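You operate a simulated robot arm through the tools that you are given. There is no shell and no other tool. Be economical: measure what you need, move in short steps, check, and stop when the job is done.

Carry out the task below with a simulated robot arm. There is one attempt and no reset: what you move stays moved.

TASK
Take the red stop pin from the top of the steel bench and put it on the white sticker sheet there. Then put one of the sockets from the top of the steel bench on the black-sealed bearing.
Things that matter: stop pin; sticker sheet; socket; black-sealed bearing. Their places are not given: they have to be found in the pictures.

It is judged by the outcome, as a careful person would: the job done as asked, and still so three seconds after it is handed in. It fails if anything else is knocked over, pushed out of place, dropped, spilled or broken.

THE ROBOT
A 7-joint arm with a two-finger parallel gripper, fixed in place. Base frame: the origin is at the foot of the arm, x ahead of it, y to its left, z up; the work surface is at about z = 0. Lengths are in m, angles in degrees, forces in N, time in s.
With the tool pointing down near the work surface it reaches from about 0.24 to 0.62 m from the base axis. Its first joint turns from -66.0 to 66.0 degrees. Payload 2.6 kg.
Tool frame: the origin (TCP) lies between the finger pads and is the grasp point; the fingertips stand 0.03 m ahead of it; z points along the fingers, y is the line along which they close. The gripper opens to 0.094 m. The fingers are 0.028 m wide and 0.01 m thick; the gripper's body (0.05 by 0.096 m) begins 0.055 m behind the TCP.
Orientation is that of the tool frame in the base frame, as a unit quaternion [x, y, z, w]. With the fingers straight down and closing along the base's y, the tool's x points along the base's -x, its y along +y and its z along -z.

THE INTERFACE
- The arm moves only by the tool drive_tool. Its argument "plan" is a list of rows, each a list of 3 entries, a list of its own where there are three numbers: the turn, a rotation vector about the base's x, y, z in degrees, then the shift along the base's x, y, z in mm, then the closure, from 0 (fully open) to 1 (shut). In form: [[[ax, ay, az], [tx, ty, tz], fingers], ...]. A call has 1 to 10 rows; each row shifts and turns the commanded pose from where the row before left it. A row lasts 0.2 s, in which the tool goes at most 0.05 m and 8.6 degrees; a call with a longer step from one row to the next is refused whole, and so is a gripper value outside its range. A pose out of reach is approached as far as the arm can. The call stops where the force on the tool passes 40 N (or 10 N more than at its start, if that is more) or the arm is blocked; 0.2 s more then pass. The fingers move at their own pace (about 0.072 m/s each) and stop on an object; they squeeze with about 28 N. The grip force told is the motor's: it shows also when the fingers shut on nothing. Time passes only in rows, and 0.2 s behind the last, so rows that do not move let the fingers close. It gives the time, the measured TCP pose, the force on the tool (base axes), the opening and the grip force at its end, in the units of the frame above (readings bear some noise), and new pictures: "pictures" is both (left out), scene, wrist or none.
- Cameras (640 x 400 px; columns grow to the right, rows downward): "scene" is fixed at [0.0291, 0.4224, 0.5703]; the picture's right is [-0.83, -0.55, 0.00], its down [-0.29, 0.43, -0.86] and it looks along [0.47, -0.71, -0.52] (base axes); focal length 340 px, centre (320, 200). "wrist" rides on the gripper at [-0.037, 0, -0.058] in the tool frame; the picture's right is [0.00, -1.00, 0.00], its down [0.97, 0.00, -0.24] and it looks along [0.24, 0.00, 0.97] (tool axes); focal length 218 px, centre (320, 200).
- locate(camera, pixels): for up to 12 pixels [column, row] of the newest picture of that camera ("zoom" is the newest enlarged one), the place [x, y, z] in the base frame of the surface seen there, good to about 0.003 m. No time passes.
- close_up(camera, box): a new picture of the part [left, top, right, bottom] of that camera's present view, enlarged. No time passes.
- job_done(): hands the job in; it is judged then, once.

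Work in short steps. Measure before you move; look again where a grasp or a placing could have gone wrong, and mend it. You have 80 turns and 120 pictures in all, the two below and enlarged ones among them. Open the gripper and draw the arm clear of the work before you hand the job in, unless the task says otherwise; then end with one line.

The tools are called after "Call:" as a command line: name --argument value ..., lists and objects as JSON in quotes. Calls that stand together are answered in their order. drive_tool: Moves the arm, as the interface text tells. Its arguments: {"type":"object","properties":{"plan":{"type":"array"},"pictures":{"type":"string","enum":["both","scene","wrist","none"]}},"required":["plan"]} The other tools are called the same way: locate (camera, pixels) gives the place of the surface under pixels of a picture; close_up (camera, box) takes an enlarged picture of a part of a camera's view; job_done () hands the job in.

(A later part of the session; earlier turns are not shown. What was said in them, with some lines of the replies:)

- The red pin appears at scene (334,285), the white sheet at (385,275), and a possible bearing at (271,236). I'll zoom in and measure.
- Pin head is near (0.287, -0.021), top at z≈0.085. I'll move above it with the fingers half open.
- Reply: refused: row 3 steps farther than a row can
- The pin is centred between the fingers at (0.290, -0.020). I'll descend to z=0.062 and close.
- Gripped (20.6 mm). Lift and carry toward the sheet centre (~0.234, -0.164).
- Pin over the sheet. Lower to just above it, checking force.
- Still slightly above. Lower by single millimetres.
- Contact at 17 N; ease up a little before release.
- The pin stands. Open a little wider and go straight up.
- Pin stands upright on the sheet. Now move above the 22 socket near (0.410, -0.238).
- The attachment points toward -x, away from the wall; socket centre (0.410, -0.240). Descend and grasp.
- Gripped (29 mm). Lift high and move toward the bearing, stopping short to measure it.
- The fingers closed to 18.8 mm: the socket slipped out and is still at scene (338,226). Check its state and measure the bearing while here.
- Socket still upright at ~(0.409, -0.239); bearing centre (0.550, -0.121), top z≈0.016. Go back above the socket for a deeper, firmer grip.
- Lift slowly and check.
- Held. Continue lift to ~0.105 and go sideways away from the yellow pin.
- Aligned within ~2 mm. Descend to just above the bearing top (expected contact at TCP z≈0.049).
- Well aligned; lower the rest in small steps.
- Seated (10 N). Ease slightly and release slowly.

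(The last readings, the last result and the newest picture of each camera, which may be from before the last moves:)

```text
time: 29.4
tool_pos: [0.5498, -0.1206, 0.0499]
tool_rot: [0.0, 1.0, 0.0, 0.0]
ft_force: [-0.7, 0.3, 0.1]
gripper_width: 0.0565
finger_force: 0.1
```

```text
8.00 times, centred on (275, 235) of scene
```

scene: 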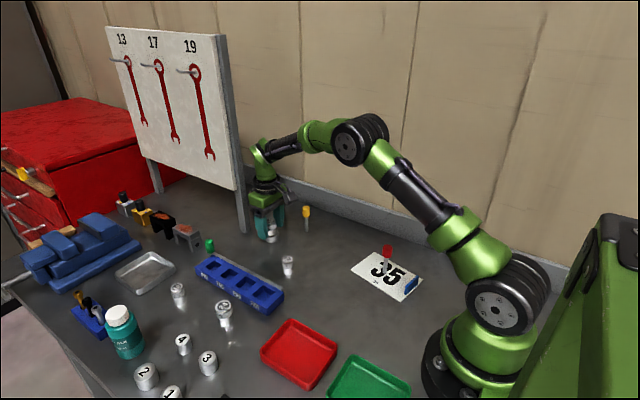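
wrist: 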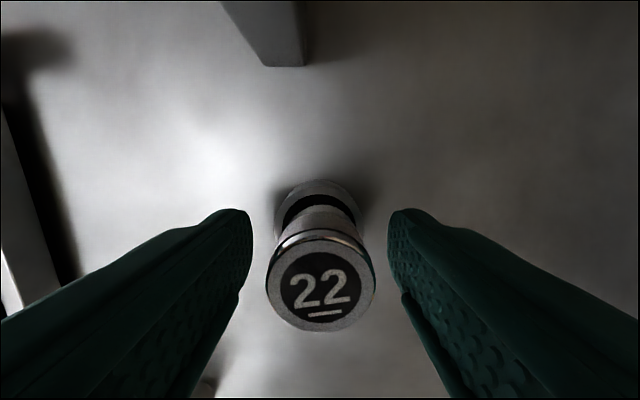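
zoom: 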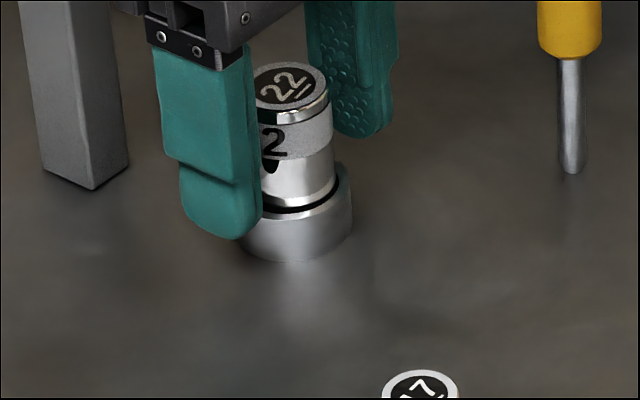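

The socket sits free on the bearing. Withdraw straight up, then back toward the base.

Call:
drive_tool --plan '[[[0, 0, 0], [0, 0, 15], 0.4], [[0, 0, 0], [0, 0, 35], 0.4], [[0, 0, 0], [0, 0, 40], 0.4], [[0, 0, 0], [-15, 0, 40], 0.4], [[0, 0, 0], [-40, 0, 20], 0.2], [[0, 0, 0], [-45, 0, 10], 0], [[0, 0, 0], [-40, 0, 0], 0], [[0, 0, 0], [0, 0, 0], 0]]'

Call:
close_up --camera "scene" --box '[240, 190, 440, 315]'

```text
time: 31.2
tool_pos: [0.4106, -0.1211, 0.2099]
tool_rot: [0.0, 1.0, 0.0, 0.0]
ft_force: [0.1, 0.5, 0.9]
gripper_width: 0.0943
finger_force: 0.0
```

scene: 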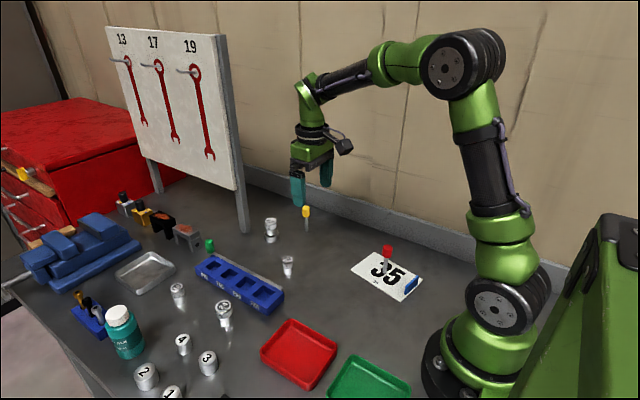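
wrist: 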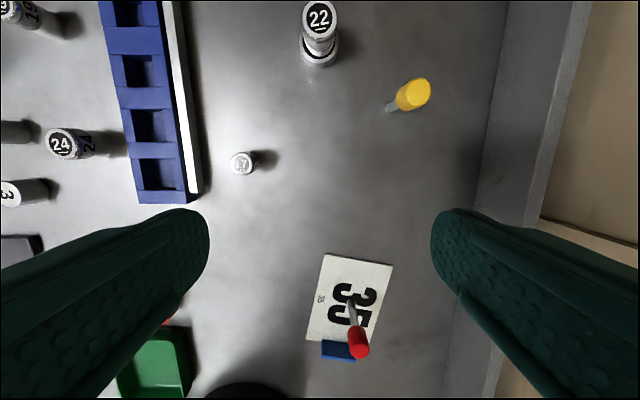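

```text
3.20 times, centred on (340, 252) of scene
```

zoom: 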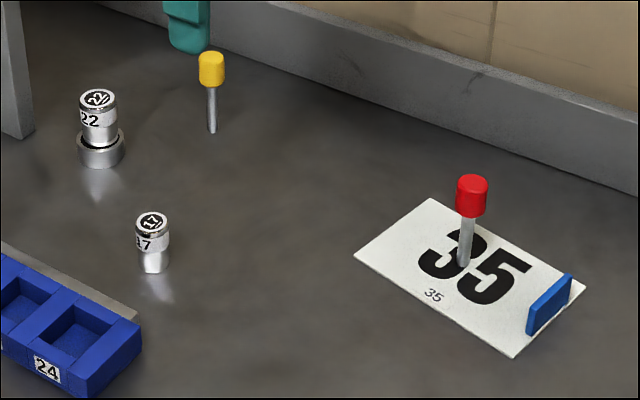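

Pin stands on the sheet and the 22 socket on the bearing, with everything else undisturbed and the arm clear. Handing in.

Call:
job_done

```text
The job is handed in.
```

The red stop pin is standing on the white sticker sheet and the 22 socket is sitting on the black-sealed bearing; the socket slipped from the first grip but stayed upright, and nothing else was disturbed.
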